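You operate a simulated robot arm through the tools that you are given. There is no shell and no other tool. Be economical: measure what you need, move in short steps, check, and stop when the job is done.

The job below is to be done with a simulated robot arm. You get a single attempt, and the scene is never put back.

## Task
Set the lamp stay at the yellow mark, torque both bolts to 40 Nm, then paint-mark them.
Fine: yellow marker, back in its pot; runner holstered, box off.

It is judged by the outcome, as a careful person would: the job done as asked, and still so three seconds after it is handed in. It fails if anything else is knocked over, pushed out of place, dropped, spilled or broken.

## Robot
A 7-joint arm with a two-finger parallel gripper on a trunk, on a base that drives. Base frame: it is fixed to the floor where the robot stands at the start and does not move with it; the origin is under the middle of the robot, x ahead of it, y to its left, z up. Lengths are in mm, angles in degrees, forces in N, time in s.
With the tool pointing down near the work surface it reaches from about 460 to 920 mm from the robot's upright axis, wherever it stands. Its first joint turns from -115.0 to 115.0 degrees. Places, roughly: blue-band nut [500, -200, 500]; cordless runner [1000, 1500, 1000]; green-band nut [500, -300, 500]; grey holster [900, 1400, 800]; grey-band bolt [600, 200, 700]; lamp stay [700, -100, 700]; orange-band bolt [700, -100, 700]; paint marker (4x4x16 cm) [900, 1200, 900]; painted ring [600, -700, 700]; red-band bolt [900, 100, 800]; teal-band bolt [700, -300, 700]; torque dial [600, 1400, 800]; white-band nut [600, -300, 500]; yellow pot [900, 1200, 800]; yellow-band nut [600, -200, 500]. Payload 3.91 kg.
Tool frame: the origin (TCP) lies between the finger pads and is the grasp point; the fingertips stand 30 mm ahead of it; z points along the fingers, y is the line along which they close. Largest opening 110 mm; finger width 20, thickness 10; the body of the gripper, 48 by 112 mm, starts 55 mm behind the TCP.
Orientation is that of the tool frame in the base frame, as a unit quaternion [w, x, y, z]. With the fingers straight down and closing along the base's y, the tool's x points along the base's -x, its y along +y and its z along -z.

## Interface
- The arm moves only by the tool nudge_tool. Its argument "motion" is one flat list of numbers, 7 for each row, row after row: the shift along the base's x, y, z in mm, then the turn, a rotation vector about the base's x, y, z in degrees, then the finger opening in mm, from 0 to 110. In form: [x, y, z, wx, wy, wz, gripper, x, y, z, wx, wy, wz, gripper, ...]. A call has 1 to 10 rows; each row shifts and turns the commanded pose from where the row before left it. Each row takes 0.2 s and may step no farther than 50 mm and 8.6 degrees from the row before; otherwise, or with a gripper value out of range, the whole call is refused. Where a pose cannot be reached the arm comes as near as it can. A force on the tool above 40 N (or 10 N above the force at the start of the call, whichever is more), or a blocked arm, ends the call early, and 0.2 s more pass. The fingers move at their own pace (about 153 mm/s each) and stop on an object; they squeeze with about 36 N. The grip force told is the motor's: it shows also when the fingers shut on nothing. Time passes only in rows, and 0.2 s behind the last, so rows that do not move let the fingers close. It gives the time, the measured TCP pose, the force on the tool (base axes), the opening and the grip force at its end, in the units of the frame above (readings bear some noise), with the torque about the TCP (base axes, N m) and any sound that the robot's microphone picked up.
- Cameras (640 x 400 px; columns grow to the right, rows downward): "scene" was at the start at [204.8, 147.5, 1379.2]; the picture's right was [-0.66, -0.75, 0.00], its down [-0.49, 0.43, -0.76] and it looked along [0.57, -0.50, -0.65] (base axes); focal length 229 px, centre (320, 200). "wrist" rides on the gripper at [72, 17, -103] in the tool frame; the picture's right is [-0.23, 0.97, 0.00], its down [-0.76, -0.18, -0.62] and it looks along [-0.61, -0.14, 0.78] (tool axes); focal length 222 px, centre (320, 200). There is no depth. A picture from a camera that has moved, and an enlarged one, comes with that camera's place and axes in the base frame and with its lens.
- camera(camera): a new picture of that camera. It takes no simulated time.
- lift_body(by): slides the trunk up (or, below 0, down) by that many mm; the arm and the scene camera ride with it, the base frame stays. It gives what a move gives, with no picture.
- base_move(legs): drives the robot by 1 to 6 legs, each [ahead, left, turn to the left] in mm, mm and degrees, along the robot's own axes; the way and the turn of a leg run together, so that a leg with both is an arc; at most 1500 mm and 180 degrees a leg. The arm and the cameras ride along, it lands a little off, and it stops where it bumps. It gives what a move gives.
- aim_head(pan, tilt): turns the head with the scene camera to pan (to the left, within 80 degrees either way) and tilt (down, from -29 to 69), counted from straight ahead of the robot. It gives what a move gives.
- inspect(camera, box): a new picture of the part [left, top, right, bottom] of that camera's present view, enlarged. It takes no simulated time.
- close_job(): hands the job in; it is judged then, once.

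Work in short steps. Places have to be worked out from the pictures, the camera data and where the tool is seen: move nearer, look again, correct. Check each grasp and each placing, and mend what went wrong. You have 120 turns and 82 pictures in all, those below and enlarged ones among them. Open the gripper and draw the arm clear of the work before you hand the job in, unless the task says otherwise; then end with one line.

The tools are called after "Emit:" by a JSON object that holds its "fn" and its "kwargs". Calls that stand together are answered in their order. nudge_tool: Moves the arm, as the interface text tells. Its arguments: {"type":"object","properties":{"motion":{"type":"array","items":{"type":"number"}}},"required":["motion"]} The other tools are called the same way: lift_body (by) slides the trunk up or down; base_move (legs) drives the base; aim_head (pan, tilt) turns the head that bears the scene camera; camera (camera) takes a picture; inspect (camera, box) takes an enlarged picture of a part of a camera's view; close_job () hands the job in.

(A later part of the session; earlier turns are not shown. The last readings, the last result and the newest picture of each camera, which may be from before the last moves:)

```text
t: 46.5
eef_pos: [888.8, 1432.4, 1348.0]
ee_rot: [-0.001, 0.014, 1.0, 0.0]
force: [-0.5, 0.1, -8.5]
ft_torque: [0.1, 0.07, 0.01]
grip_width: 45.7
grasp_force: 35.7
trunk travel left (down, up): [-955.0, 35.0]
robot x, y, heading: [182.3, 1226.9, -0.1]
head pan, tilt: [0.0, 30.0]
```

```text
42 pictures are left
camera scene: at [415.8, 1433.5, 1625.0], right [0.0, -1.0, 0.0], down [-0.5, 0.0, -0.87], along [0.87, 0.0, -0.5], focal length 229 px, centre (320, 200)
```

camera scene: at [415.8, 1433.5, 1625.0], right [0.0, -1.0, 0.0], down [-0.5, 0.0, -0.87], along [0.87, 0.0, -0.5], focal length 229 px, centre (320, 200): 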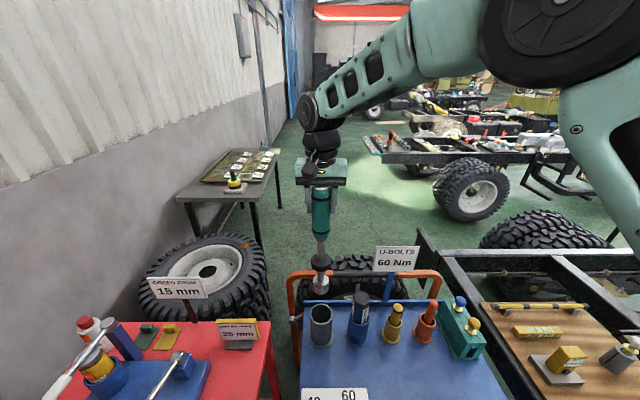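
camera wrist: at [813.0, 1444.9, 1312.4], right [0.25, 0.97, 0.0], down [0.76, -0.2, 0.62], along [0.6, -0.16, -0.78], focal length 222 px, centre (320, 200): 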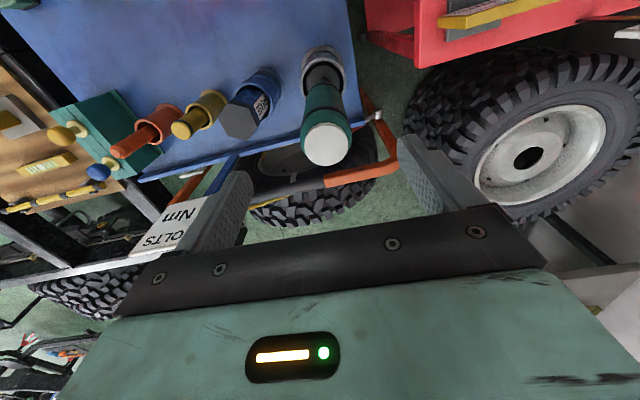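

The runner came out. I back away 210 mm and drive right to the original spot, holding it high.

Emit:
{"fn": "base_move", "kwargs": {"legs": [[-210, 0, 0], [0, -1240, 0]]}}

Emit:
{"fn": "nudge_tool", "kwargs": {"motion": [0, -40, 0, 0, 0, 0, 0, 0, -40, 0, 0, 0, 0, 0, 0, -40, 0, 0, 0, 0, 0, 0, -40, 0, 0, 0, 0, 0, 0, -40, 0, 0, 0, 0, 0, 0, -40, 0, 0, 0, 0, 0, 0, -40, 0, 0, 0, 0, 0]}}

Emit:
{"fn": "aim_head", "kwargs": {"pan": -25, "tilt": 48}}

Emit:
{"fn": "camera", "kwargs": {"camera": "scene"}}

```text
t: 54.0
eef_pos: [677.6, 190.7, 1349.0]
ee_rot: [0.0, 0.013, 1.0, 0.0]
force: [-0.2, -0.9, -9.0]
ft_torque: [-0.1, 0.09, 0.01]
grip_width: 45.7
grasp_force: 36.2
trunk travel left (down, up): [-955.0, 35.0]
robot x, y, heading: [-28.0, -12.3, -0.1]
head pan, tilt: [0.0, 30.0]
```

```text
t: 55.6
eef_pos: [677.1, -90.5, 1347.0]
ee_rot: [-0.001, 0.012, 1.0, -0.001]
force: [0.3, 0.5, -7.6]
ft_torque: [0.07, 0.04, -0.03]
grip_width: 45.4
grasp_force: 35.4
trunk travel left (down, up): [-955.0, 35.0]
robot x, y, heading: [-27.6, -16.1, -0.2]
head pan, tilt: [0.0, 30.0]
```

```text
t: 56.5
eef_pos: [678.6, -90.2, 1347.0]
ee_rot: [0.0, 0.013, 1.0, 0.0]
force: [0.2, -0.4, -8.9]
ft_torque: [-0.1, 0.04, 0.0]
grip_width: 45.6
grasp_force: 36.0
trunk travel left (down, up): [-955.0, 35.0]
robot x, y, heading: [-23.6, -14.1, 0.1]
head pan, tilt: [-25.0, 48.0]
```

```text
41 pictures are left
camera scene: at [186.6, 157.4, 1598.4], right [-0.42, -0.91, 0.0], down [-0.67, 0.31, -0.67], along [0.61, -0.28, -0.74], focal length 229 px, centre (320, 200)
```

scene: 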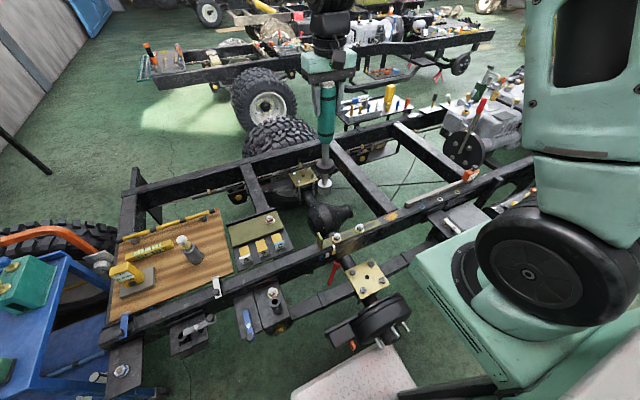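

I enlarge the runner and the stay to measure the socket's offset below the TCP.

Emit:
{"fn": "inspect", "kwargs": {"camera": "scene", "box": [280, 70, 380, 270]}}

Emit:
{"fn": "inspect", "kwargs": {"camera": "wrist", "box": [220, 20, 420, 220]}}

```text
2.00 times, centred on (330, 170) of scene
camera zoom: at [186.6, 157.4, 1598.4], right [-0.42, -0.91, 0.0], down [-0.67, 0.31, -0.67], along [0.61, -0.28, -0.74], focal length 458 px, centre (300, 260)
```

zoom: 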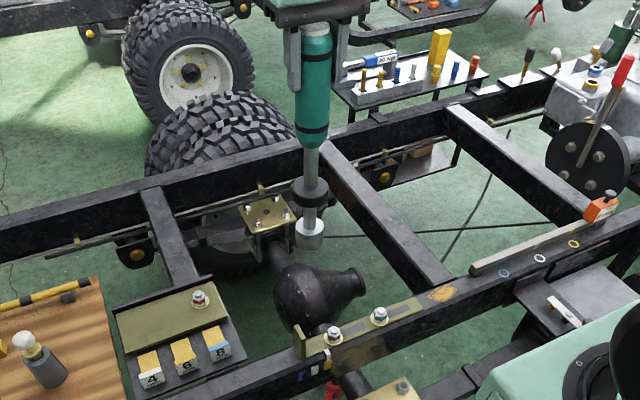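

```text
2.00 times, centred on (320, 120) of wrist
camera zoom: at [605.3, -71.4, 1449.7], right [0.25, 0.97, 0.0], down [0.76, -0.2, 0.62], along [0.6, -0.16, -0.78], focal length 444 px, centre (320, 360)
```

zoom: 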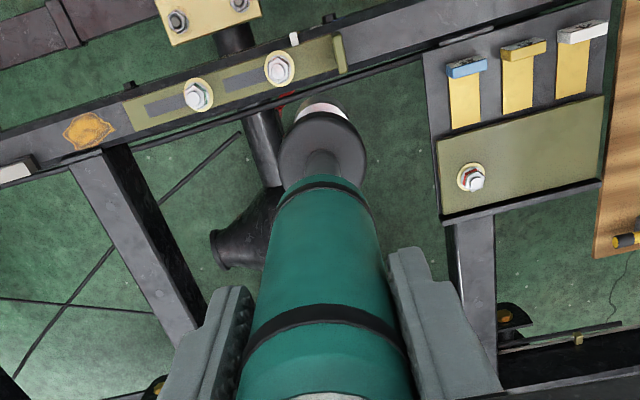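

Socket bottom is ≈311 mm below the TCP. Orange bolt ≈ (657, −142), top z≈757. I move above it and lower to ~35 mm clearance.

Emit:
{"fn": "nudge_tool", "kwargs": {"motion": [-10, -26, 0, 0, 0, 0, 0, -11, -26, 0, 0, 0, 0, 0]}}

Emit:
{"fn": "lift_body", "kwargs": {"by": -240}}

Emit:
{"fn": "camera", "kwargs": {"camera": "scene"}}

Emit:
{"fn": "inspect", "kwargs": {"camera": "wrist", "box": [240, 30, 400, 150]}}

```text
t: 57.1
eef_pos: [656.8, -143.2, 1346.3]
ee_rot: [0.001, 0.014, 1.0, 0.0]
force: [1.1, 0.8, -7.7]
ft_torque: [0.12, 0.04, 0.01]
grip_width: 45.9
grasp_force: 35.9
trunk travel left (down, up): [-955.0, 35.0]
robot x, y, heading: [-22.6, -11.5, -0.3]
head pan, tilt: [-25.0, 48.0]
```

```text
t: 59.6
eef_pos: [656.5, -143.1, 1106.4]
ee_rot: [0.001, 0.012, 1.0, -0.001]
force: [0.6, -0.2, -7.6]
ft_torque: [0.05, 0.06, 0.02]
grip_width: 45.7
grasp_force: 35.4
trunk travel left (down, up): [-715.0, 275.0]
robot x, y, heading: [-28.0, -15.1, 0.1]
head pan, tilt: [-25.0, 48.0]
```

```text
38 pictures are left
camera scene: at [186.4, 157.4, 1358.4], right [-0.42, -0.91, 0.0], down [-0.67, 0.31, -0.67], along [0.61, -0.28, -0.74], focal length 229 px, centre (320, 200)
```

scene: 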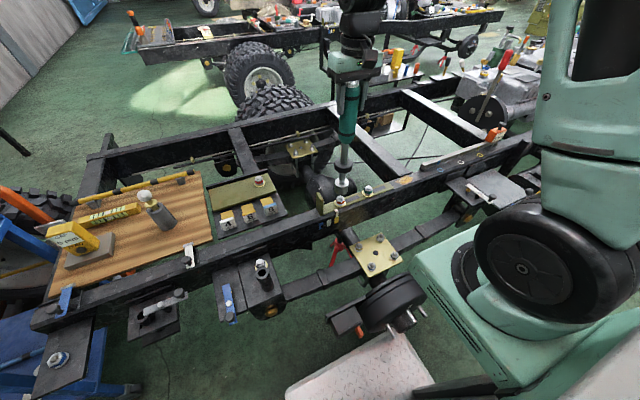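

```text
3.33 times, centred on (320, 90) of wrist
camera zoom: at [582.9, -124.7, 1209.7], right [0.25, 0.97, 0.0], down [0.76, -0.2, 0.62], along [0.6, -0.16, -0.78], focal length 740 px, centre (320, 567)
```

zoom: 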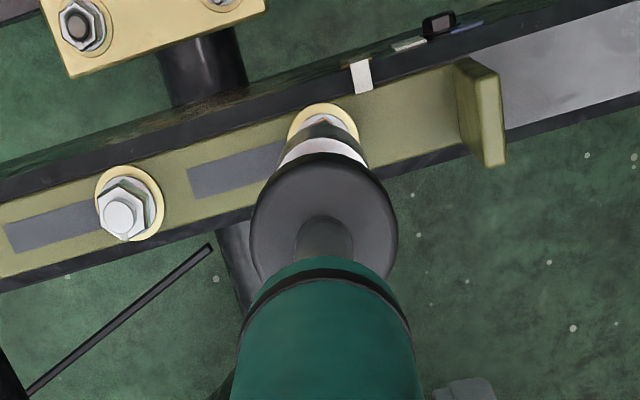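

Laterally aligned in the wrist view. I check depth alignment in an enlarged scene view.

Emit:
{"fn": "inspect", "kwargs": {"camera": "scene", "box": [300, 140, 400, 220]}}

```text
5.00 times, centred on (350, 180) of scene
camera zoom: at [186.4, 157.4, 1358.4], right [-0.42, -0.91, 0.0], down [-0.67, 0.31, -0.67], along [0.61, -0.28, -0.74], focal length 1144 px, centre (170, 300)
```

zoom: 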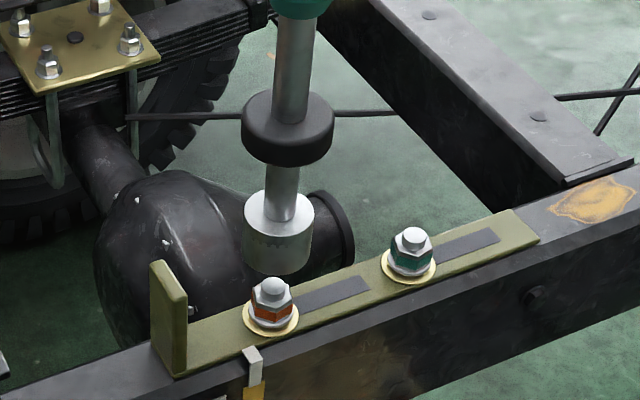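

Views agree: bolt axis ≈ (655, −142.3). I shift −1.5 in x and descend slowly, watching force.

Emit:
{"fn": "nudge_tool", "kwargs": {"motion": [-1.5, 0.5, -10, 0, 0, 0, 0, 0, 0, -10, 0, 0, 0, 0, 0, 0, -8, 0, 0, 0, 0, 0, 0, -5, 0, 0, 0, 0, 0, 0, -4, 0, 0, 0, 0, 0, 0, -4, 0, 0, 0, 0, 0, 0, -4, 0, 0, 0, 0]}}

Emit:
{"fn": "inspect", "kwargs": {"camera": "scene", "box": [300, 140, 400, 220]}}

```text
t: 61.2
eef_pos: [654.2, -143.5, 1061.2]
ee_rot: [0.0, 0.013, 1.0, 0.0]
force: [0.1, -0.4, -8.5]
ft_torque: [0.26, 0.13, -0.01]
grip_width: 45.6
grasp_force: 35.9
trunk travel left (down, up): [-715.0, 275.0]
robot x, y, heading: [-25.1, -13.6, -0.1]
head pan, tilt: [-25.0, 48.0]
```

```text
5.00 times, centred on (350, 180) of scene
camera zoom: at [186.4, 157.4, 1358.3], right [-0.42, -0.91, 0.0], down [-0.67, 0.31, -0.67], along [0.61, -0.28, -0.74], focal length 1144 px, centre (170, 300)
```

zoom: 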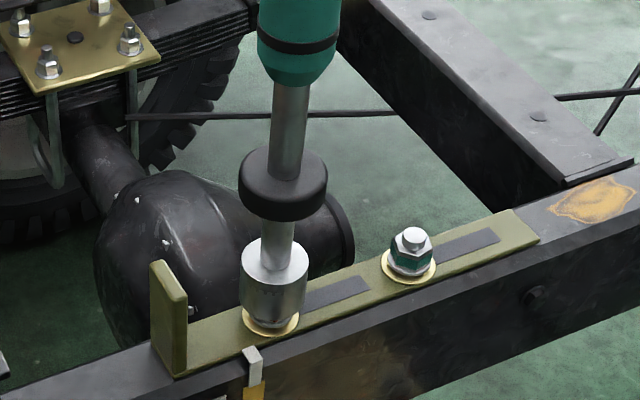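

The socket has slid over the bolt. I continue down gently to engage it.

Emit:
{"fn": "nudge_tool", "kwargs": {"motion": [0, 0.5, -3, 0, 0, 0, 0, 0, 0, -3, 0, 0, 0, 0, 0, 0, -3, 0, 0, 0, 0, 0, 0, -3, 0, 0, 0, 0, 0, 0, -2, 0, 0, 0, 0, 0, 0, -2, 0, 0, 0, 0]}}

```text
t: 62.6
eef_pos: [654.1, -142.2, 1047.0]
ee_rot: [0.0, 0.014, 1.0, 0.0]
force: [-1.2, 0.2, -4.4]
ft_torque: [0.15, 0.26, 0.01]
grip_width: 45.8
grasp_force: 35.9
trunk travel left (down, up): [-715.0, 275.0]
robot x, y, heading: [-30.9, -15.5, -0.2]
head pan, tilt: [-25.0, 48.0]
```

Contact is beginning. I press slightly more and hold, listening.

Emit:
{"fn": "nudge_tool", "kwargs": {"motion": [0, 0, -2, 0, 0, 0, 0, 0, 0, -2, 0, 0, 0, 0, 0, 0, 0, 0, 0, 0, 0, 0, 0, 0, 0, 0, 0, 0, 0, 0, 0, 0, 0, 0, 0, 0, 0, 0, 0, 0, 0, 0, 0, 0, 0, 0, 0, 0, 0]}}

Emit:
{"fn": "inspect", "kwargs": {"camera": "scene", "box": [300, 140, 400, 220]}}

```text
t: 64.2
eef_pos: [653.1, -142.6, 1044.5]
ee_rot: [0.001, 0.013, 1.0, 0.0]
force: [1.3, -2.9, 28.5]
ft_torque: [-0.8, -0.46, -0.08]
grip_width: 45.7
grasp_force: 36.1
trunk travel left (down, up): [-715.0, 275.0]
robot x, y, heading: [-27.3, -12.8, 0.2]
head pan, tilt: [-25.0, 48.0]
```

```text
5.00 times, centred on (350, 180) of scene
camera zoom: at [185.1, 157.5, 1358.6], right [-0.42, -0.91, 0.0], down [-0.67, 0.31, -0.67], along [0.61, -0.28, -0.74], focal length 1144 px, centre (170, 300)
```

zoom: 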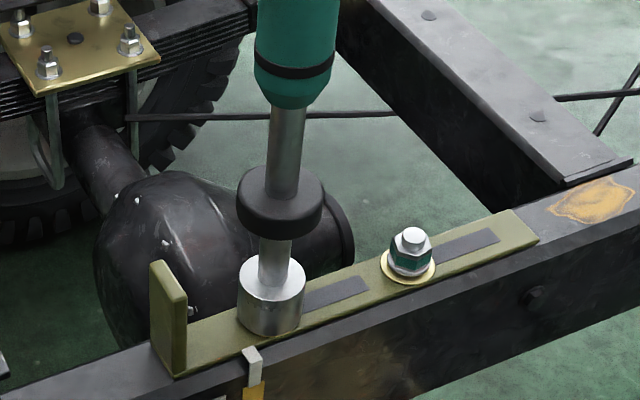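

Seated with ~37 N net, no sound yet. I press a little harder and hold.

Emit:
{"fn": "nudge_tool", "kwargs": {"motion": [0, 0, -0.7, 0, 0, 0, 0, 0, 0, 0, 0, 0, 0, 0, 0, 0, 0, 0, 0, 0, 0, 0, 0, 0, 0, 0, 0, 0, 0, 0, 0, 0, 0, 0, 0, 0, 0, 0, 0, 0, 0, 0]}}

```text
t: 65.6
eef_pos: [654.3, -142.4, 1042.8]
ee_rot: [0.001, 0.014, 1.0, 0.0]
force: [1.0, -2.8, 29.1]
ft_torque: [-0.98, -0.25, 0.03]
grip_width: 45.5
grasp_force: 35.9
trunk travel left (down, up): [-715.0, 275.0]
robot x, y, heading: [-26.8, -12.0, 0.0]
head pan, tilt: [-25.0, 48.0]
```

No sound. I test whether turning clockwise by a few degrees builds a torque.

Emit:
{"fn": "nudge_tool", "kwargs": {"motion": [0, 0, 0, 0, 0, -4, 0, 0, 0, 0, 0, 0, -4, 0, 0, 0, 0, 0, 0, -4, 0, 0, 0, 0, 0, 0, 0, 0]}}

Emit:
{"fn": "camera", "kwargs": {"camera": "wrist"}}

```text
t: 66.6
eef_pos: [653.7, -140.8, 1042.4]
ee_rot: [0.001, 0.118, 0.993, 0.002]
force: [1.1, 1.4, 20.0]
ft_torque: [0.45, -0.34, -0.01]
grip_width: 45.4
grasp_force: 36.3
trunk travel left (down, up): [-715.0, 275.0]
robot x, y, heading: [-30.1, -13.6, -0.1]
head pan, tilt: [-25.0, 48.0]
```

```text
33 pictures are left
camera wrist: at [585.6, -108.1, 1144.4], right [0.45, 0.89, 0.0], down [0.7, -0.35, 0.62], along [0.56, -0.28, -0.78], focal length 222 px, centre (320, 200)
```

wrist: 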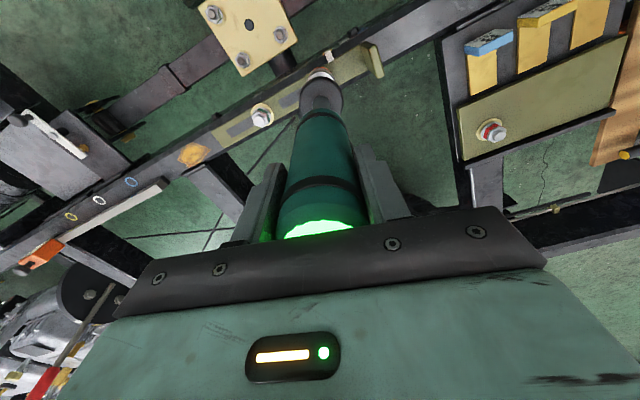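

The runner's cap is now lit green – apparently torque reached. I lift off the bolt, turn back, and check the cap.

Emit:
{"fn": "nudge_tool", "kwargs": {"motion": [0, 0, 0, 0, 0, 0, 0, 0, 0, 0, 0, 0, 0, 0, 0, 0, 10, 0, 0, 0, 0, 0, 0, 15, 0, 0, 0, 0, 0, 0, 20, 0, 0, 0, 0, 0, 0, 15, 0, 0, 4, 0, 0, 0, 10, 0, 0, 4, 0, 0, 0, 0, 0, 0, 4, 0]}}

Emit:
{"fn": "camera", "kwargs": {"camera": "wrist"}}

Emit:
{"fn": "inspect", "kwargs": {"camera": "scene", "box": [300, 140, 400, 220]}}

```text
t: 68.4
eef_pos: [655.4, -143.2, 1111.2]
ee_rot: [0.001, 0.012, 1.0, 0.0]
force: [-0.9, -0.5, -8.3]
ft_torque: [-0.02, 0.04, -0.02]
grip_width: 45.4
grasp_force: 36.3
trunk travel left (down, up): [-715.0, 275.0]
robot x, y, heading: [-25.1, -9.3, 0.0]
head pan, tilt: [-25.0, 48.0]
```

```text
32 pictures are left
camera wrist: at [581.4, -123.5, 1213.5], right [0.25, 0.97, 0.0], down [0.76, -0.2, 0.62], along [0.6, -0.16, -0.78], focal length 222 px, centre (320, 200)
```

wrist: 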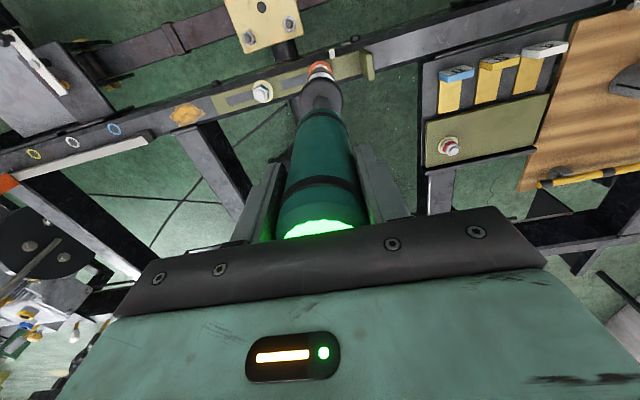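

```text
5.00 times, centred on (350, 180) of scene
camera zoom: at [186.4, 157.4, 1358.3], right [-0.42, -0.91, 0.0], down [-0.67, 0.31, -0.67], along [0.61, -0.28, -0.74], focal length 1144 px, centre (170, 300)
```

zoom: 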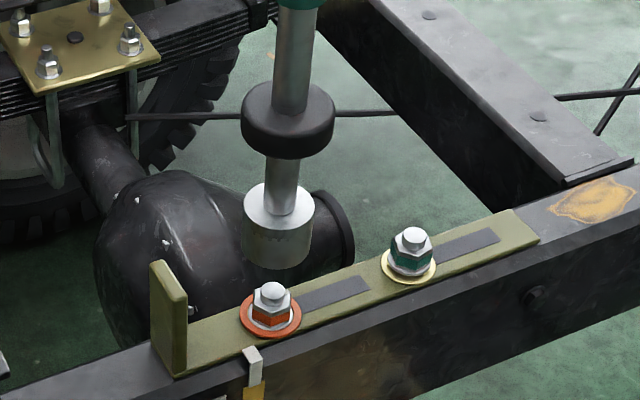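

The orange bolt's washer changed colour (tension indicator) and the cap is green: torqued. Next the teal bolt ≈ (656, −262.5); I move over it and check.

Emit:
{"fn": "nudge_tool", "kwargs": {"motion": [0, -40, 0, 0, 0, 0, 0, 0, -40, 0, 0, 0, 0, 0, 0, -39, -5, 0, 0, 0, 0, 0, 0, 0, 0, 0, 0, 0]}}

Emit:
{"fn": "inspect", "kwargs": {"camera": "wrist", "box": [240, 30, 400, 150]}}

Emit:
{"fn": "inspect", "kwargs": {"camera": "scene", "box": [320, 130, 420, 210]}}

```text
t: 69.4
eef_pos: [653.2, -260.2, 1106.9]
ee_rot: [0.0, 0.013, 1.0, 0.001]
force: [0.5, -0.2, -7.9]
ft_torque: [-0.04, 0.05, 0.01]
grip_width: 45.3
grasp_force: 35.8
trunk travel left (down, up): [-715.0, 275.0]
robot x, y, heading: [-25.6, -8.4, 0.1]
head pan, tilt: [-25.0, 48.0]
```

```text
3.33 times, centred on (320, 90) of wrist
camera zoom: at [580.4, -241.7, 1210.1], right [0.25, 0.97, 0.0], down [0.76, -0.2, 0.62], along [0.6, -0.16, -0.78], focal length 740 px, centre (320, 567)
```

zoom: 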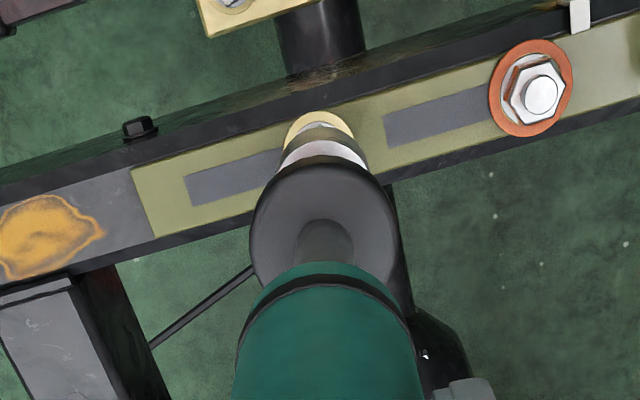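

```text
5.00 times, centred on (370, 170) of scene
camera zoom: at [186.4, 157.3, 1358.3], right [-0.42, -0.91, 0.0], down [-0.67, 0.31, -0.67], along [0.61, -0.28, -0.74], focal length 1144 px, centre (70, 350)
```

zoom: 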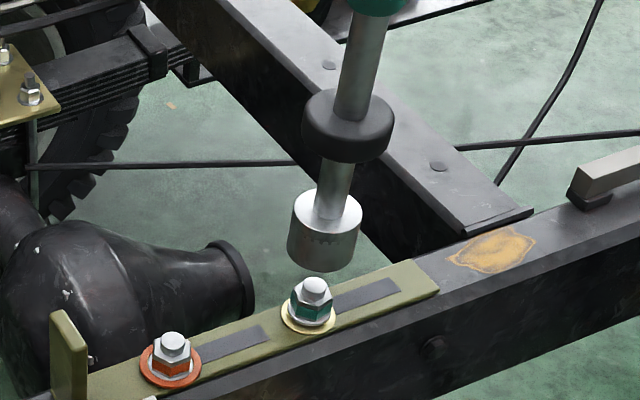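

Small correction (+2.5, −2.5), then descend as before.

Emit:
{"fn": "nudge_tool", "kwargs": {"motion": [2.5, -2.5, -10, 0, 0, 0, 0, 0, 0, -12, 0, 0, 0, 0, 0, 0, -8, 0, 0, 0, 0, 0, 0, -5, 0, 0, 0, 0, 0, 0, -5, 0, 0, 0, 0, 0, 0, -5, 0, 0, 0, 0, 0, 0, -5, 0, 0, 0, 0, 0, 0, -4, 0, 0, 0, 0]}}

Emit:
{"fn": "inspect", "kwargs": {"camera": "scene", "box": [320, 130, 420, 210]}}

```text
t: 71.2
eef_pos: [656.8, -261.9, 1052.3]
ee_rot: [0.0, 0.013, 1.0, 0.0]
force: [-2.6, 1.5, -8.9]
ft_torque: [0.28, 0.71, -0.05]
grip_width: 45.2
grasp_force: 35.8
trunk travel left (down, up): [-715.0, 275.0]
robot x, y, heading: [-26.4, -16.2, -0.3]
head pan, tilt: [-25.0, 48.0]
```

```text
5.00 times, centred on (370, 170) of scene
camera zoom: at [186.3, 157.3, 1358.3], right [-0.42, -0.91, 0.0], down [-0.67, 0.31, -0.67], along [0.61, -0.28, -0.74], focal length 1144 px, centre (70, 350)
```

zoom: 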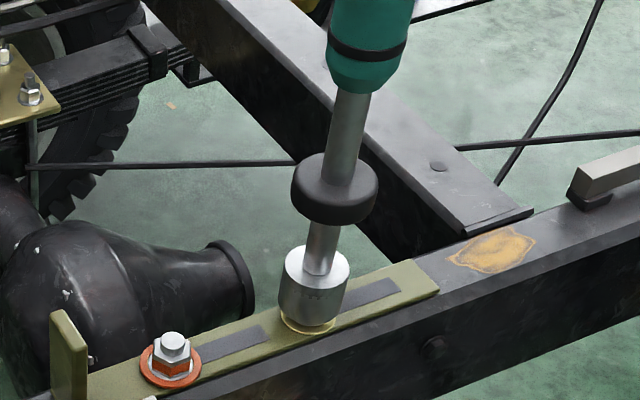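

Engaged over the teal bolt. I press down and hold, without turning this time.

Emit:
{"fn": "nudge_tool", "kwargs": {"motion": [0, 0, -3, 0, 0, 0, 0, 0, 0, -3, 0, 0, 0, 0, 0, 0, -2, 0, 0, 0, 0, 0, 0, -2, 0, 0, 0, 0, 0, 0, 0, 0, 0, 0, 0, 0, 0, 0, 0, 0, 0, 0, 0, 0, 0, 0, 0, 0, 0]}}

Emit:
{"fn": "nudge_tool", "kwargs": {"motion": [0, 0, -0.5, 0, 0, 0, 0, 0, 0, 0, 0, 0, 0, 0, 0, 0, 0, 0, 0, 0, 0, 0, 0, 0, 0, 0, 0, 0, 0, 0, 0, 0, 0, 0, 0, 0, 0, 0, 0, 0, 0, 0]}}

Emit:
{"fn": "camera", "kwargs": {"camera": "wrist"}}

```text
t: 72.8
eef_pos: [656.6, -263.9, 1043.6]
ee_rot: [0.001, 0.013, 1.0, 0.0]
force: [-3.7, 1.7, 7.1]
ft_torque: [0.97, 0.82, 0.02]
grip_width: 45.5
grasp_force: 36.2
trunk travel left (down, up): [-715.0, 275.0]
robot x, y, heading: [-28.4, -13.1, -0.0]
head pan, tilt: [-25.0, 48.0]
```

```text
t: 74.2
eef_pos: [655.8, -263.1, 1043.4]
ee_rot: [0.001, 0.013, 1.0, 0.0]
force: [-2.3, 4.7, 21.5]
ft_torque: [1.22, 0.31, -0.01]
grip_width: 45.6
grasp_force: 35.9
trunk travel left (down, up): [-715.0, 275.0]
robot x, y, heading: [-24.9, -15.9, -0.1]
head pan, tilt: [-25.0, 48.0]
```

```text
27 pictures are left
camera wrist: at [583.0, -244.4, 1145.3], right [0.25, 0.97, 0.0], down [0.75, -0.2, 0.63], along [0.61, -0.16, -0.78], focal length 222 px, centre (320, 200)
```

wrist: 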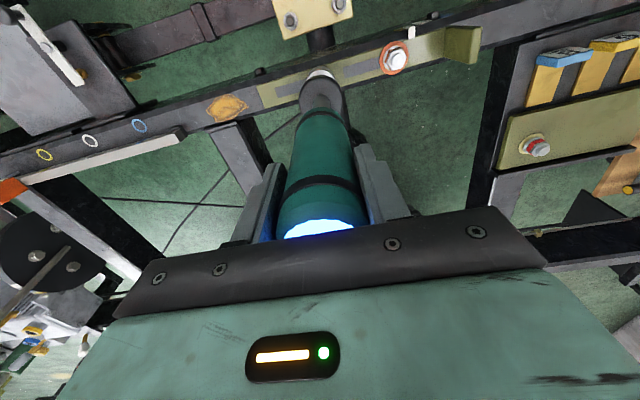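

The cap is blue = running. I hold on with the same pressure until it goes green.

Emit:
{"fn": "nudge_tool", "kwargs": {"motion": [0, 0, -0.3, 0, 0, 0, 0, 0, 0, 0, 0, 0, 0, 0, 0, 0, 0, 0, 0, 0, 0, 0, 0, 0, 0, 0, 0, 0, 0, 0, 0, 0, 0, 0, 0, 0, 0, 0, 0, 0, 0, 0, 0, 0, 0, 0, 0, 0, 0, 0, 0, 0, 0, 0, 0, 0]}}

Emit:
{"fn": "inspect", "kwargs": {"camera": "wrist", "box": [240, 20, 480, 250]}}

```text
t: 76.0
eef_pos: [655.9, -261.7, 1043.2]
ee_rot: [0.002, 0.013, 1.0, 0.0]
force: [-1.3, 2.2, 29.6]
ft_torque: [0.95, -0.47, -0.12]
grip_width: 45.4
grasp_force: 36.0
trunk travel left (down, up): [-715.0, 275.0]
robot x, y, heading: [-22.7, -10.2, -0.1]
head pan, tilt: [-25.0, 48.0]
```

```text
1.74 times, centred on (360, 135) of wrist
camera zoom: at [583.0, -244.2, 1145.1], right [0.25, 0.97, 0.0], down [0.75, -0.2, 0.63], along [0.61, -0.16, -0.78], focal length 386 px, centre (250, 313)
```

zoom: 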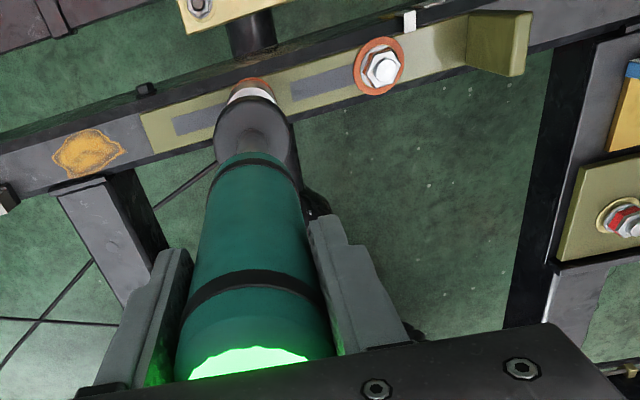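

Green, and the teal washer turned orange. I lift off, raise, bring the arm to the left and drive back to the cart.

Emit:
{"fn": "nudge_tool", "kwargs": {"motion": [0, 0, 15, 0, 0, 0, 0, 0, 0, 25, 0, 0, 0, 0, 0, 0, 30, 0, 0, 0, 0]}}

Emit:
{"fn": "lift_body", "kwargs": {"by": 235}}

Emit:
{"fn": "inspect", "kwargs": {"camera": "scene", "box": [290, 190, 430, 300]}}

Emit:
{"fn": "nudge_tool", "kwargs": {"motion": [2, 45, 0, 0, 0, 0, 0, 2, 45, 0, 0, 0, 0, 0, 2, 45, 0, 0, 0, 0, 0, 2, 45, 0, 0, 0, 0, 0, 2, 45, 0, 0, 0, 0, 0, 2, 45, 0, 0, 0, 0, 0, 2, 45, 0, 0, 0, 0, 0, 2, 45, 0, 0, 0, 0, 0, 2, 45, 0, 0, 0, 0, 0, 2, 45, 0, 0, 0, 0, 0]}}

Emit:
{"fn": "base_move", "kwargs": {"legs": [[0, 1240, 0]]}}

```text
t: 76.8
eef_pos: [659.1, -265.4, 1111.1]
ee_rot: [0.0, 0.013, 1.0, 0.0]
force: [0.8, -0.6, -9.1]
ft_torque: [-0.04, 0.05, 0.02]
grip_width: 45.7
grasp_force: 35.4
trunk travel left (down, up): [-715.0, 275.0]
robot x, y, heading: [-22.7, -15.7, -0.1]
head pan, tilt: [-25.0, 48.0]
```

```text
t: 79.3
eef_pos: [658.5, -264.4, 1346.1]
ee_rot: [0.001, 0.013, 1.0, 0.001]
force: [0.5, 1.9, -7.4]
ft_torque: [0.08, 0.08, 0.03]
grip_width: 45.4
grasp_force: 35.6
trunk travel left (down, up): [-950.0, 40.0]
robot x, y, heading: [-25.7, -13.6, 0.4]
head pan, tilt: [-25.0, 48.0]
```

```text
3.64 times, centred on (360, 245) of scene
camera zoom: at [186.6, 157.2, 1593.3], right [-0.42, -0.91, 0.0], down [-0.67, 0.31, -0.67], along [0.61, -0.28, -0.74], focal length 832 px, centre (174, 36)
```

zoom: 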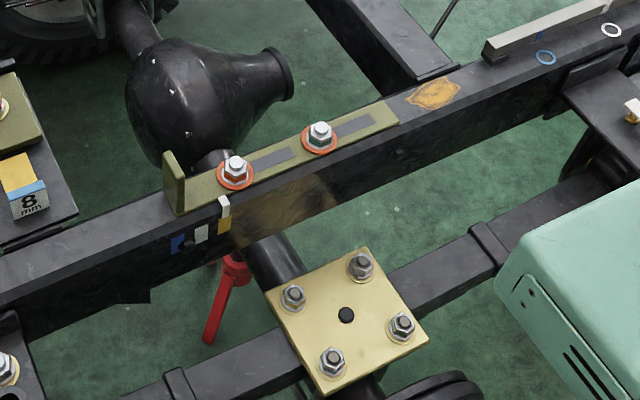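

```text
t: 81.5
eef_pos: [680.4, 187.6, 1347.2]
ee_rot: [0.0, 0.013, 1.0, 0.0]
force: [0.1, -0.6, -8.4]
ft_torque: [0.02, 0.04, 0.01]
grip_width: 45.3
grasp_force: 35.9
trunk travel left (down, up): [-950.0, 40.0]
robot x, y, heading: [-21.5, -13.3, 0.1]
head pan, tilt: [-25.0, 48.0]
```

```text
t: 87.7
eef_pos: [708.8, 1404.3, 1347.1]
ee_rot: [0.0, 0.03, 1.0, 0.0]
force: [0.7, 0.6, -8.7]
ft_torque: [0.03, 0.06, -0.03]
grip_width: 45.4
grasp_force: 35.2
trunk travel left (down, up): [-950.0, 40.0]
robot x, y, heading: [-2.9, 1231.0, -1.8]
head pan, tilt: [-25.0, 48.0]
```

Now ahead 185 mm with heading correction, then look.

Emit:
{"fn": "base_move", "kwargs": {"legs": [[183, 0, 1.8]]}}

Emit:
{"fn": "aim_head", "kwargs": {"pan": 0, "tilt": 40}}

Emit:
{"fn": "inspect", "kwargs": {"camera": "scene", "box": [260, 120, 420, 300]}}

Emit:
{"fn": "inspect", "kwargs": {"camera": "wrist", "box": [220, 20, 420, 220]}}

```text
t: 89.3
eef_pos: [887.5, 1425.5, 1347.4]
ee_rot: [0.001, 0.013, 1.0, -0.001]
force: [0.2, -0.8, -7.6]
ft_torque: [-0.01, 0.08, -0.04]
grip_width: 45.5
grasp_force: 35.7
trunk travel left (down, up): [-950.0, 40.0]
robot x, y, heading: [181.8, 1221.8, -0.0]
head pan, tilt: [-25.0, 48.0]
```

```text
t: 90.2
eef_pos: [887.3, 1425.9, 1346.4]
ee_rot: [0.0, 0.013, 1.0, 0.0]
force: [-0.4, -0.3, -8.0]
ft_torque: [0.01, 0.07, 0.01]
grip_width: 45.2
grasp_force: 35.7
trunk travel left (down, up): [-950.0, 40.0]
robot x, y, heading: [182.0, 1227.4, -0.1]
head pan, tilt: [0.0, 40.0]
```

```text
2.22 times, centred on (340, 210) of scene
camera zoom: at [407.5, 1429.0, 1604.7], right [0.0, -1.0, 0.0], down [-0.64, 0.0, -0.77], along [0.77, 0.0, -0.64], focal length 508 px, centre (276, 178)
```

zoom: 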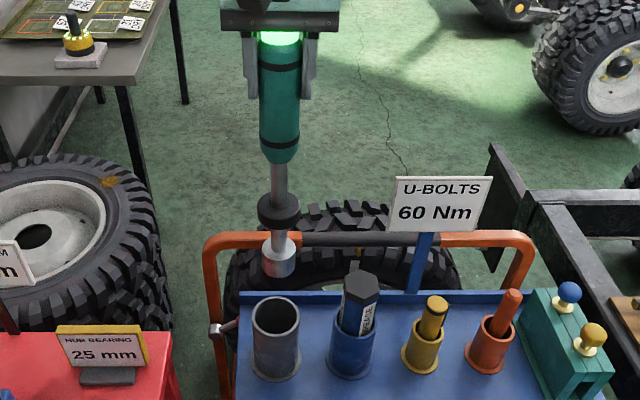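

```text
2.00 times, centred on (320, 120) of wrist
camera zoom: at [814.6, 1444.6, 1449.7], right [0.25, 0.97, 0.0], down [0.76, -0.2, 0.62], along [0.6, -0.16, -0.78], focal length 444 px, centre (320, 360)
```

zoom: 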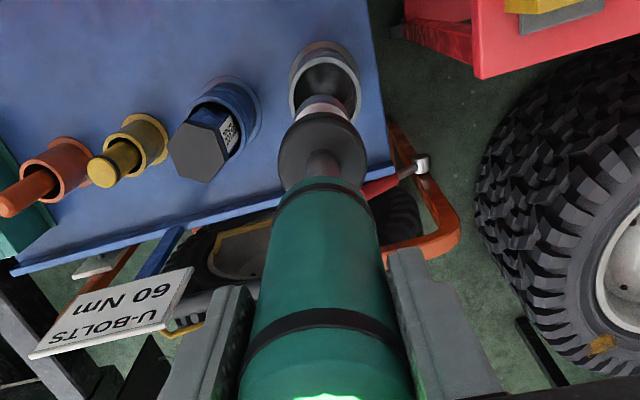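

The axis should return to (887, 1430). I correct y by +4, lower until the socket is just above the rim, and recheck.

Emit:
{"fn": "nudge_tool", "kwargs": {"motion": [0, 4, -30, 0, 0, 0, 0, 0, 0, -30, 0, 0, 0, 0, 0, 0, -30, 0, 0, 0, 0, 0, 0, 0, 0, 0, 0, 0]}}

Emit:
{"fn": "inspect", "kwargs": {"camera": "scene", "box": [270, 180, 390, 300]}}

Emit:
{"fn": "inspect", "kwargs": {"camera": "wrist", "box": [260, 20, 380, 140]}}

```text
t: 91.2
eef_pos: [888.3, 1428.8, 1257.3]
ee_rot: [0.0, 0.013, 1.0, 0.001]
force: [0.0, 0.2, -8.6]
ft_torque: [0.0, 0.07, -0.02]
grip_width: 45.6
grasp_force: 35.8
trunk travel left (down, up): [-950.0, 40.0]
robot x, y, heading: [180.8, 1223.6, -0.1]
head pan, tilt: [0.0, 40.0]
```

```text
3.33 times, centred on (330, 240) of scene
camera zoom: at [407.7, 1429.1, 1604.7], right [0.0, -1.0, 0.0], down [-0.64, 0.0, -0.77], along [0.77, 0.0, -0.64], focal length 762 px, centre (287, 67)
```

zoom: 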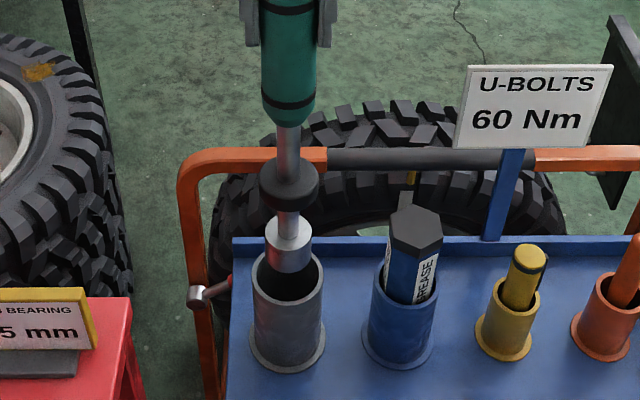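

```text
3.33 times, centred on (320, 80) of wrist
camera zoom: at [815.0, 1447.9, 1359.9], right [0.25, 0.97, 0.0], down [0.76, -0.2, 0.62], along [0.6, -0.16, -0.78], focal length 740 px, centre (320, 600)
```

zoom: 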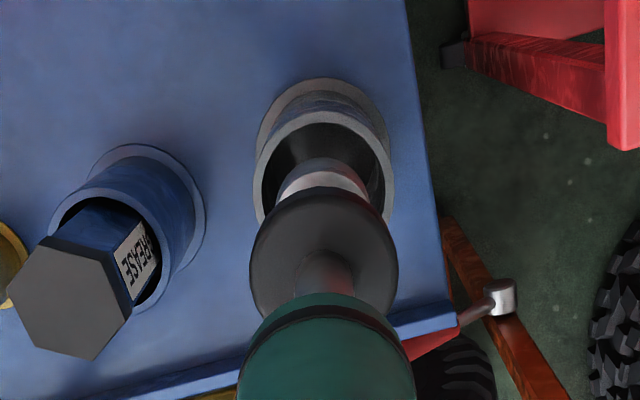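

Aligned within ~1–2 mm. I descend into the holster toward z≈1098 with force watch.

Emit:
{"fn": "nudge_tool", "kwargs": {"motion": [-0.5, 1.5, -25, 0, 0, 0, 0, 0, 0, -25, 0, 0, 0, 0, 0, 0, -25, 0, 0, 0, 0, 0, 0, -25, 0, 0, 0, 0, 0, 0, -25, 0, 0, 0, 0, 0, 0, -15, 0, 0, 0, 0, 0, 0, -8, 0, 0, 0, 0, 0, 0, -5, 0, 0, 0, 0, 0, 0, -3, 0, 0, 0, 0]}}

Emit:
{"fn": "inspect", "kwargs": {"camera": "scene", "box": [270, 160, 390, 300]}}

```text
t: 93.2
eef_pos: [886.9, 1431.6, 1103.0]
ee_rot: [0.001, 0.014, 1.0, 0.0]
force: [-0.2, 0.0, -8.9]
ft_torque: [-0.01, 0.11, 0.04]
grip_width: 45.7
grasp_force: 36.0
trunk travel left (down, up): [-950.0, 40.0]
robot x, y, heading: [181.6, 1225.2, 0.0]
head pan, tilt: [0.0, 40.0]
```

```text
2.86 times, centred on (330, 230) of scene
camera zoom: at [407.5, 1429.1, 1604.7], right [0.0, -1.0, 0.0], down [-0.64, 0.0, -0.77], along [0.77, 0.0, -0.64], focal length 654 px, centre (291, 114)
```

zoom: 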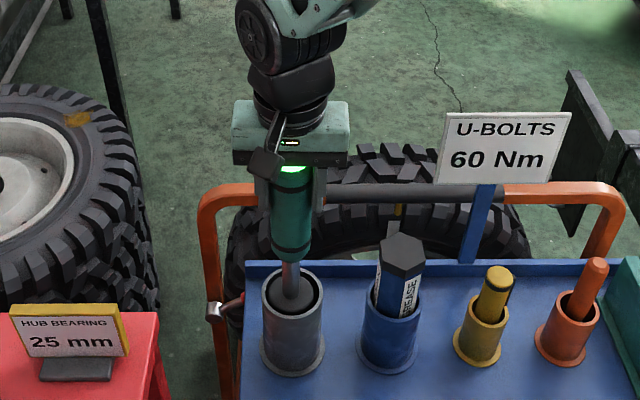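

Nearly seated. I lower in small steps until it touches.

Emit:
{"fn": "nudge_tool", "kwargs": {"motion": [0, 0, -3, 0, 0, 0, 0, 0, 0, -2, 0, 0, 0, 0, 0, 0, -2, 0, 0, 0, 0, 0, 0, -1, 0, 0, 0, 0, 0, 0, 0, 0, 0, 0, 0]}}

```text
t: 94.3
eef_pos: [886.0, 1429.1, 1095.6]
ee_rot: [0.002, 0.013, 1.0, 0.001]
force: [-1.4, -5.0, 29.5]
ft_torque: [-1.48, -0.39, -0.3]
grip_width: 44.8
grasp_force: 36.0
trunk travel left (down, up): [-950.0, 40.0]
robot x, y, heading: [182.6, 1225.5, -0.1]
head pan, tilt: [0.0, 40.0]
```

Seated (touchdown at z≈1096). I relax, open and rise clear.

Emit:
{"fn": "nudge_tool", "kwargs": {"motion": [0, 0, 1.2, 0, 0, 0, 0, 0, 0, 0, 0, 0, 0, 60, 0, 0, 0, 0, 0, 0, 100, 0, 0, 0, 0, 0, 0, 100, 0, 0, 25, 0, 0, 0, 100, 0, 0, 30, 0, 0, 0, 100, 0, 0, 40, 0, 0, 0, 100, 0, 0, 50, 0, 0, 0, 100]}}

Emit:
{"fn": "camera", "kwargs": {"camera": "scene"}}

```text
t: 96.2
eef_pos: [886.6, 1431.8, 1241.2]
ee_rot: [0.0, 0.013, 1.0, 0.0]
force: [-0.9, -0.1, 0.3]
ft_torque: [0.01, 0.02, 0.01]
grip_width: 100.2
grasp_force: 0.1
trunk travel left (down, up): [-950.0, 40.0]
robot x, y, heading: [182.2, 1226.6, 0.1]
head pan, tilt: [0.0, 40.0]
```

```text
19 pictures are left
camera scene: at [407.4, 1429.1, 1604.7], right [0.0, -1.0, 0.0], down [-0.64, 0.0, -0.77], along [0.77, 0.0, -0.64], focal length 229 px, centre (320, 200)
```

scene: 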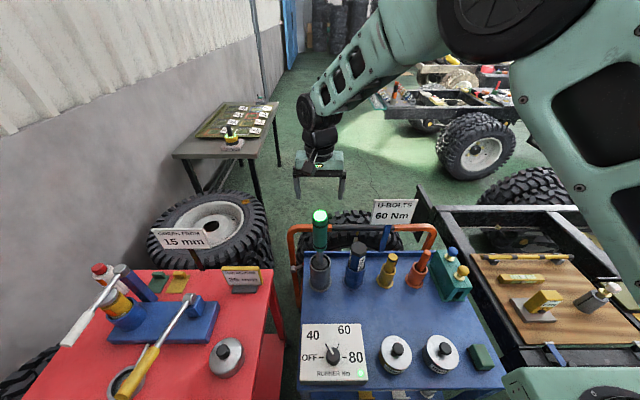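

Runner is holstered. Now the dial: move over (623.5, 1392) and lower the trunk.

Emit:
{"fn": "nudge_tool", "kwargs": {"motion": [-44, -6.5, 0, 0, 0, 1.5, 80, -44, -6.5, 0, 0, 0, 0, 80, -44, -6.5, 0, 0, 0, 0, 80, -44, -6.5, 0, 0, 0, 0, 80, -44, -6.5, 0, 0, 0, 0, 80, -43, -7, 0, 0, 0, 0, 80, 0, 0, 0, 0, 0, 0, 80]}}

Emit:
{"fn": "lift_body", "kwargs": {"by": -300}}

Emit:
{"fn": "inspect", "kwargs": {"camera": "wrist", "box": [220, 60, 420, 200]}}

```text
t: 97.8
eef_pos: [622.6, 1393.3, 1241.3]
ee_rot: [0.0, 0.0, 1.0, 0.0]
force: [-0.9, -0.2, -0.4]
ft_torque: [0.0, -0.02, -0.01]
grip_width: 80.1
grasp_force: 0.0
trunk travel left (down, up): [-950.0, 40.0]
robot x, y, heading: [184.7, 1222.2, 0.1]
head pan, tilt: [0.0, 40.0]
```

```text
t: 100.8
eef_pos: [622.5, 1392.5, 941.0]
ee_rot: [0.0, 0.0, 1.0, 0.0]
force: [0.1, 0.1, 0.5]
ft_torque: [0.03, 0.02, 0.01]
grip_width: 80.1
grasp_force: 0.1
trunk travel left (down, up): [-650.0, 340.0]
robot x, y, heading: [181.0, 1225.0, -0.0]
head pan, tilt: [0.0, 40.0]
```

```text
2.86 times, centred on (320, 130) of wrist
camera zoom: at [549.8, 1410.4, 1043.6], right [0.23, 0.97, 0.0], down [0.76, -0.18, 0.62], along [0.61, -0.14, -0.78], focal length 635 px, centre (320, 400)
```

zoom: 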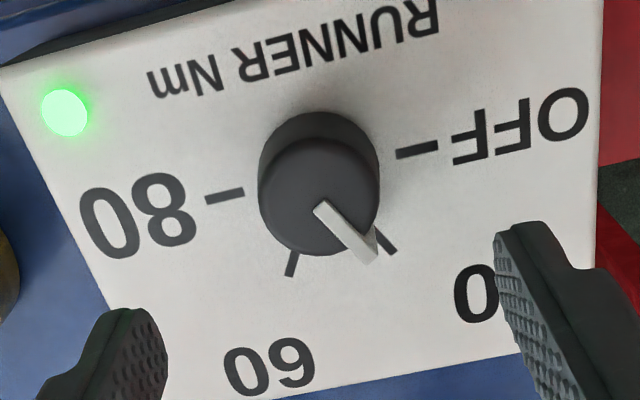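

Aligned with the knob at 40. Descend and grip.

Emit:
{"fn": "nudge_tool", "kwargs": {"motion": [0.5, -0.5, -30, 0, 0, 0, 80, 0, 0, -30, 0, 0, 0, 80, 0, 0, -22, 0, 0, 0, 80, 0, 0, 0, 0, 0, 0, 50, 0, 0, 0, 0, 0, 0, 20, 0, 0, 0, 0, 0, 0, 20]}}

Emit:
{"fn": "nudge_tool", "kwargs": {"motion": [0, 0, 0, 0, 0, 8.5, 20, 0, 0, 0, 0, 0, 8.5, 20, 0, 0, 0, 0, 0, 8.5, 20, 0, 0, 0, 0, 0, 8.5, 20, 0, 0, 0, 0, 0, 8.5, 20, 0, 0, 0, 0, 0, 8.5, 20, 0, 0, 0, 0, 0, 8.5, 20, 0, 0, 0, 0, 0, 0, 20]}}

Emit:
{"fn": "inspect", "kwargs": {"camera": "scene", "box": [280, 180, 400, 320]}}

```text
t: 102.2
eef_pos: [624.1, 1393.4, 857.5]
ee_rot: [-0.001, 0.0, 1.0, -0.001]
force: [-0.6, -9.1, -1.8]
ft_torque: [-0.34, -0.22, -0.02]
grip_width: 40.9
grasp_force: 44.7
trunk travel left (down, up): [-650.0, 340.0]
robot x, y, heading: [181.5, 1226.4, -0.1]
head pan, tilt: [0.0, 40.0]
```

```text
t: 104.0
eef_pos: [623.7, 1392.0, 859.0]
ee_rot: [-0.001, -0.497, 0.868, 0.0]
force: [-2.0, -8.9, -34.6]
ft_torque: [-0.16, -0.03, 0.02]
grip_width: 40.8
grasp_force: 44.8
trunk travel left (down, up): [-650.0, 340.0]
robot x, y, heading: [182.7, 1222.6, -0.1]
head pan, tilt: [0.0, 40.0]
```

```text
2.86 times, centred on (340, 250) of scene
camera zoom: at [407.8, 1428.9, 1304.5], right [0.0, -1.0, 0.0], down [-0.64, 0.0, -0.77], along [0.77, 0.0, -0.64], focal length 654 px, centre (263, 57)
```

zoom: 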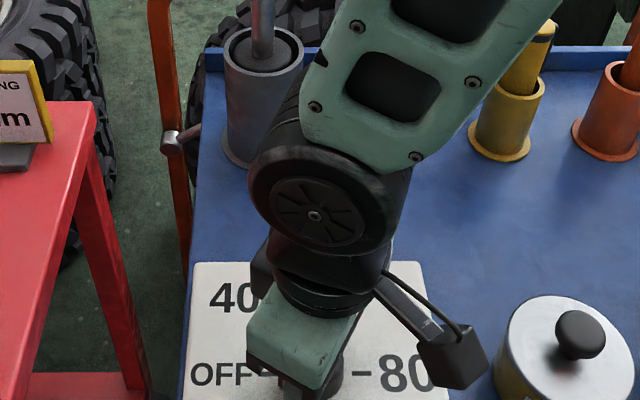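

Turned. I release, rise, and check the dial lamp with the wrist camera.

Emit:
{"fn": "nudge_tool", "kwargs": {"motion": [0, 0, 0, 0, 0, 0, 80, 0, 0, 0, 0, 0, 0, 80, 0, 0, 30, 0, 0, 0, 80, 0, 0, 40, 0, 0, 0, 80, 0, 0, 20, 0, 0, 0, 80]}}

Emit:
{"fn": "inspect", "kwargs": {"camera": "wrist", "box": [200, 0, 440, 200]}}

```text
t: 105.2
eef_pos: [623.5, 1394.6, 948.4]
ee_rot: [0.0, -0.497, 0.868, 0.001]
force: [0.4, -0.5, -0.2]
ft_torque: [0.01, 0.01, 0.03]
grip_width: 80.0
grasp_force: 0.0
trunk travel left (down, up): [-650.0, 340.0]
robot x, y, heading: [182.9, 1225.4, -0.1]
head pan, tilt: [0.0, 40.0]
```

```text
2.00 times, centred on (320, 100) of wrist
camera zoom: at [570.7, 1341.1, 1051.8], right [-0.72, 0.69, 0.0], down [0.54, 0.57, 0.62], along [0.43, 0.45, -0.78], focal length 444 px, centre (320, 400)
```

zoom: 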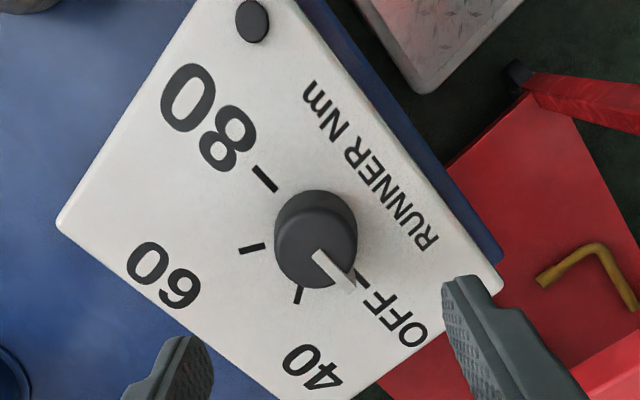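

Dial is OFF with the lamp out. The yellow marker's top is ≈ (891, 1174, 938). I raise the trunk, turn the tool back and go above it.

Emit:
{"fn": "lift_body", "kwargs": {"by": 300}}

Emit:
{"fn": "nudge_tool", "kwargs": {"motion": [30, -25, 0, 0, 0, -8.5, 80, 30, -25, 0, 0, 0, -8.5, 80, 30, -25, 0, 0, 0, -8.5, 80, 30, -25, 0, 0, 0, -8.5, 80, 30, -25, 0, 0, 0, -8.5, 80, 30, -25, 0, 0, 0, -8.5, 80, 30, -25, 0, 0, 0, -8.5, 80, 29, -25, 0, 0, 0, 0, 80, 28, -20, 0, 0, 0, 0, 80]}}

Emit:
{"fn": "inspect", "kwargs": {"camera": "wrist", "box": [180, 20, 460, 220]}}

```text
t: 108.2
eef_pos: [622.8, 1395.4, 1249.3]
ee_rot: [0.0, -0.497, 0.868, 0.0]
force: [0.0, 0.4, 0.6]
ft_torque: [-0.02, 0.01, -0.02]
grip_width: 79.9
grasp_force: 0.1
trunk travel left (down, up): [-950.0, 40.0]
robot x, y, heading: [183.7, 1224.7, -0.1]
head pan, tilt: [0.0, 40.0]
```

```text
t: 110.2
eef_pos: [889.6, 1172.1, 1251.8]
ee_rot: [0.0, -0.001, 1.0, 0.0]
force: [-0.4, -0.2, -0.3]
ft_torque: [0.02, -0.02, 0.01]
grip_width: 80.0
grasp_force: 0.0
trunk travel left (down, up): [-950.0, 40.0]
robot x, y, heading: [181.1, 1226.2, -0.2]
head pan, tilt: [0.0, 40.0]
```

```text
2.00 times, centred on (320, 120) of wrist
camera zoom: at [816.0, 1189.8, 1353.1], right [0.23, 0.97, 0.0], down [0.76, -0.18, 0.62], along [0.61, -0.14, -0.78], focal length 444 px, centre (320, 360)
```

zoom: 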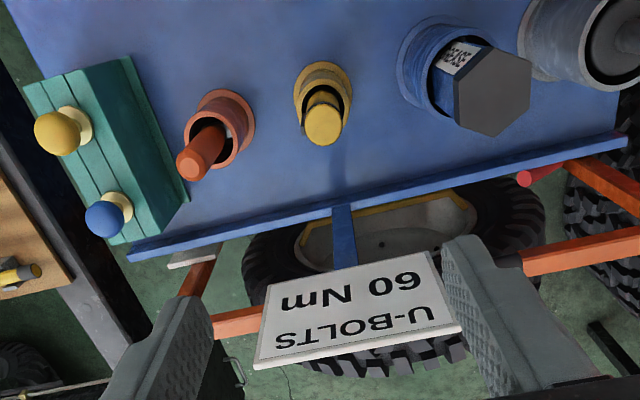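

Marker top ≈ (893–896, 1175). I centre on it and lower the trunk to just above.

Emit:
{"fn": "nudge_tool", "kwargs": {"motion": [4, 3, 0, 0, 0, 0, 80]}}

Emit:
{"fn": "lift_body", "kwargs": {"by": -265}}

Emit:
{"fn": "inspect", "kwargs": {"camera": "wrist", "box": [180, 60, 460, 220]}}

```text
t: 110.5
eef_pos: [894.2, 1176.3, 1249.9]
ee_rot: [0.0, 0.0, 1.0, 0.0]
force: [-0.4, -0.2, 0.0]
ft_torque: [0.01, -0.03, 0.01]
grip_width: 79.9
grasp_force: 0.2
trunk travel left (down, up): [-950.0, 40.0]
robot x, y, heading: [176.9, 1227.5, -0.0]
head pan, tilt: [0.0, 40.0]
```

```text
t: 113.3
eef_pos: [894.7, 1176.0, 984.9]
ee_rot: [0.0, 0.0, 1.0, 0.001]
force: [0.1, -0.4, -0.1]
ft_torque: [0.0, -0.01, 0.0]
grip_width: 79.8
grasp_force: 0.1
trunk travel left (down, up): [-685.0, 305.0]
robot x, y, heading: [180.9, 1224.6, 0.2]
head pan, tilt: [0.0, 40.0]
```

```text
2.29 times, centred on (320, 140) of wrist
camera zoom: at [820.6, 1193.3, 1087.8], right [0.23, 0.97, 0.0], down [0.76, -0.18, 0.62], along [0.61, -0.14, -0.78], focal length 508 px, centre (320, 337)
```

zoom: 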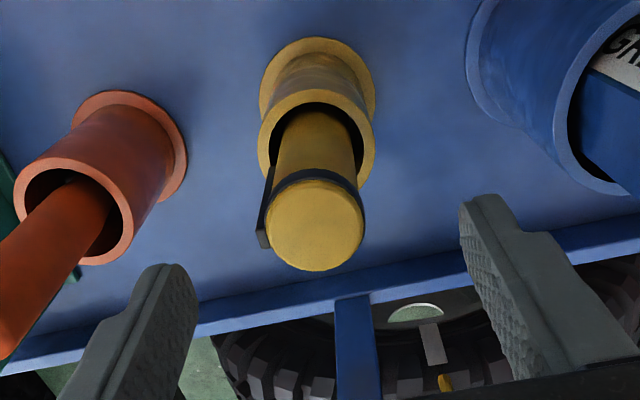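

The marker's clip is on the −y side, so I turn the gripper +60° to grip beside it, centre on (892.5, 1175.3), and descend to z≈910.

Emit:
{"fn": "nudge_tool", "kwargs": {"motion": [-2, -0.5, 0, 0, 0, 8.5, 70, 0, 0, 0, 0, 0, 8.5, 70, 0, 0, 0, 0, 0, 8.5, 70, 0, 0, 0, 0, 0, 8.5, 70, 0, 0, 0, 0, 0, 8.5, 70, 0, 0, 0, 0, 0, 8.5, 70, 0, 0, 0, 0, 0, 8.5, 70, 0, 0, -15, 0, 0, 0, 70]}}

Emit:
{"fn": "nudge_tool", "kwargs": {"motion": [0, 0, -20, 0, 0, 0, 70, 0, 0, -20, 0, 0, 0, 70, 0, 0, -19, 0, 0, 0, 70, 0, 0, 0, 0, 0, 0, 40, 0, 0, 0, 0, 0, 0, 10, 0, 0, 0, 0, 0, 0, 10]}}

Emit:
{"fn": "inspect", "kwargs": {"camera": "scene", "box": [340, 90, 460, 210]}}

```text
t: 115.1
eef_pos: [891.5, 1176.6, 969.4]
ee_rot: [-0.001, -0.496, 0.868, 0.0]
force: [0.3, -0.3, -1.1]
ft_torque: [0.01, -0.04, 0.05]
grip_width: 70.0
grasp_force: 0.1
trunk travel left (down, up): [-685.0, 305.0]
robot x, y, heading: [180.4, 1226.2, 0.2]
head pan, tilt: [0.0, 40.0]
```

```text
t: 116.5
eef_pos: [891.1, 1175.1, 911.2]
ee_rot: [0.0, -0.496, 0.868, 0.0]
force: [0.7, 0.8, -0.2]
ft_torque: [0.02, 0.05, -0.02]
grip_width: 31.0
grasp_force: 36.0
trunk travel left (down, up): [-685.0, 305.0]
robot x, y, heading: [183.4, 1224.8, 0.1]
head pan, tilt: [0.0, 40.0]
```

```text
3.33 times, centred on (400, 150) of scene
camera zoom: at [407.1, 1428.9, 1339.8], right [0.0, -1.0, 0.0], down [-0.64, 0.0, -0.77], along [0.77, 0.0, -0.64], focal length 762 px, centre (53, 367)
```

zoom: 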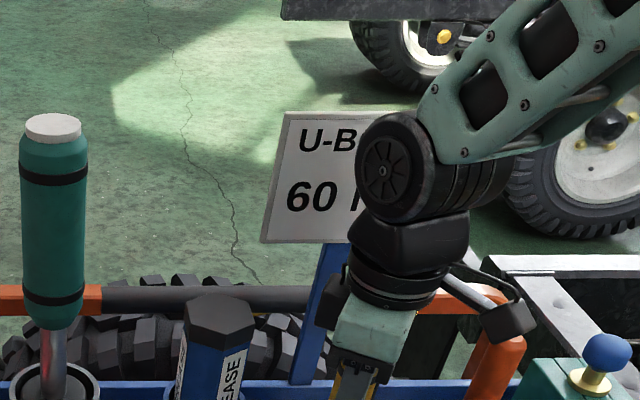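

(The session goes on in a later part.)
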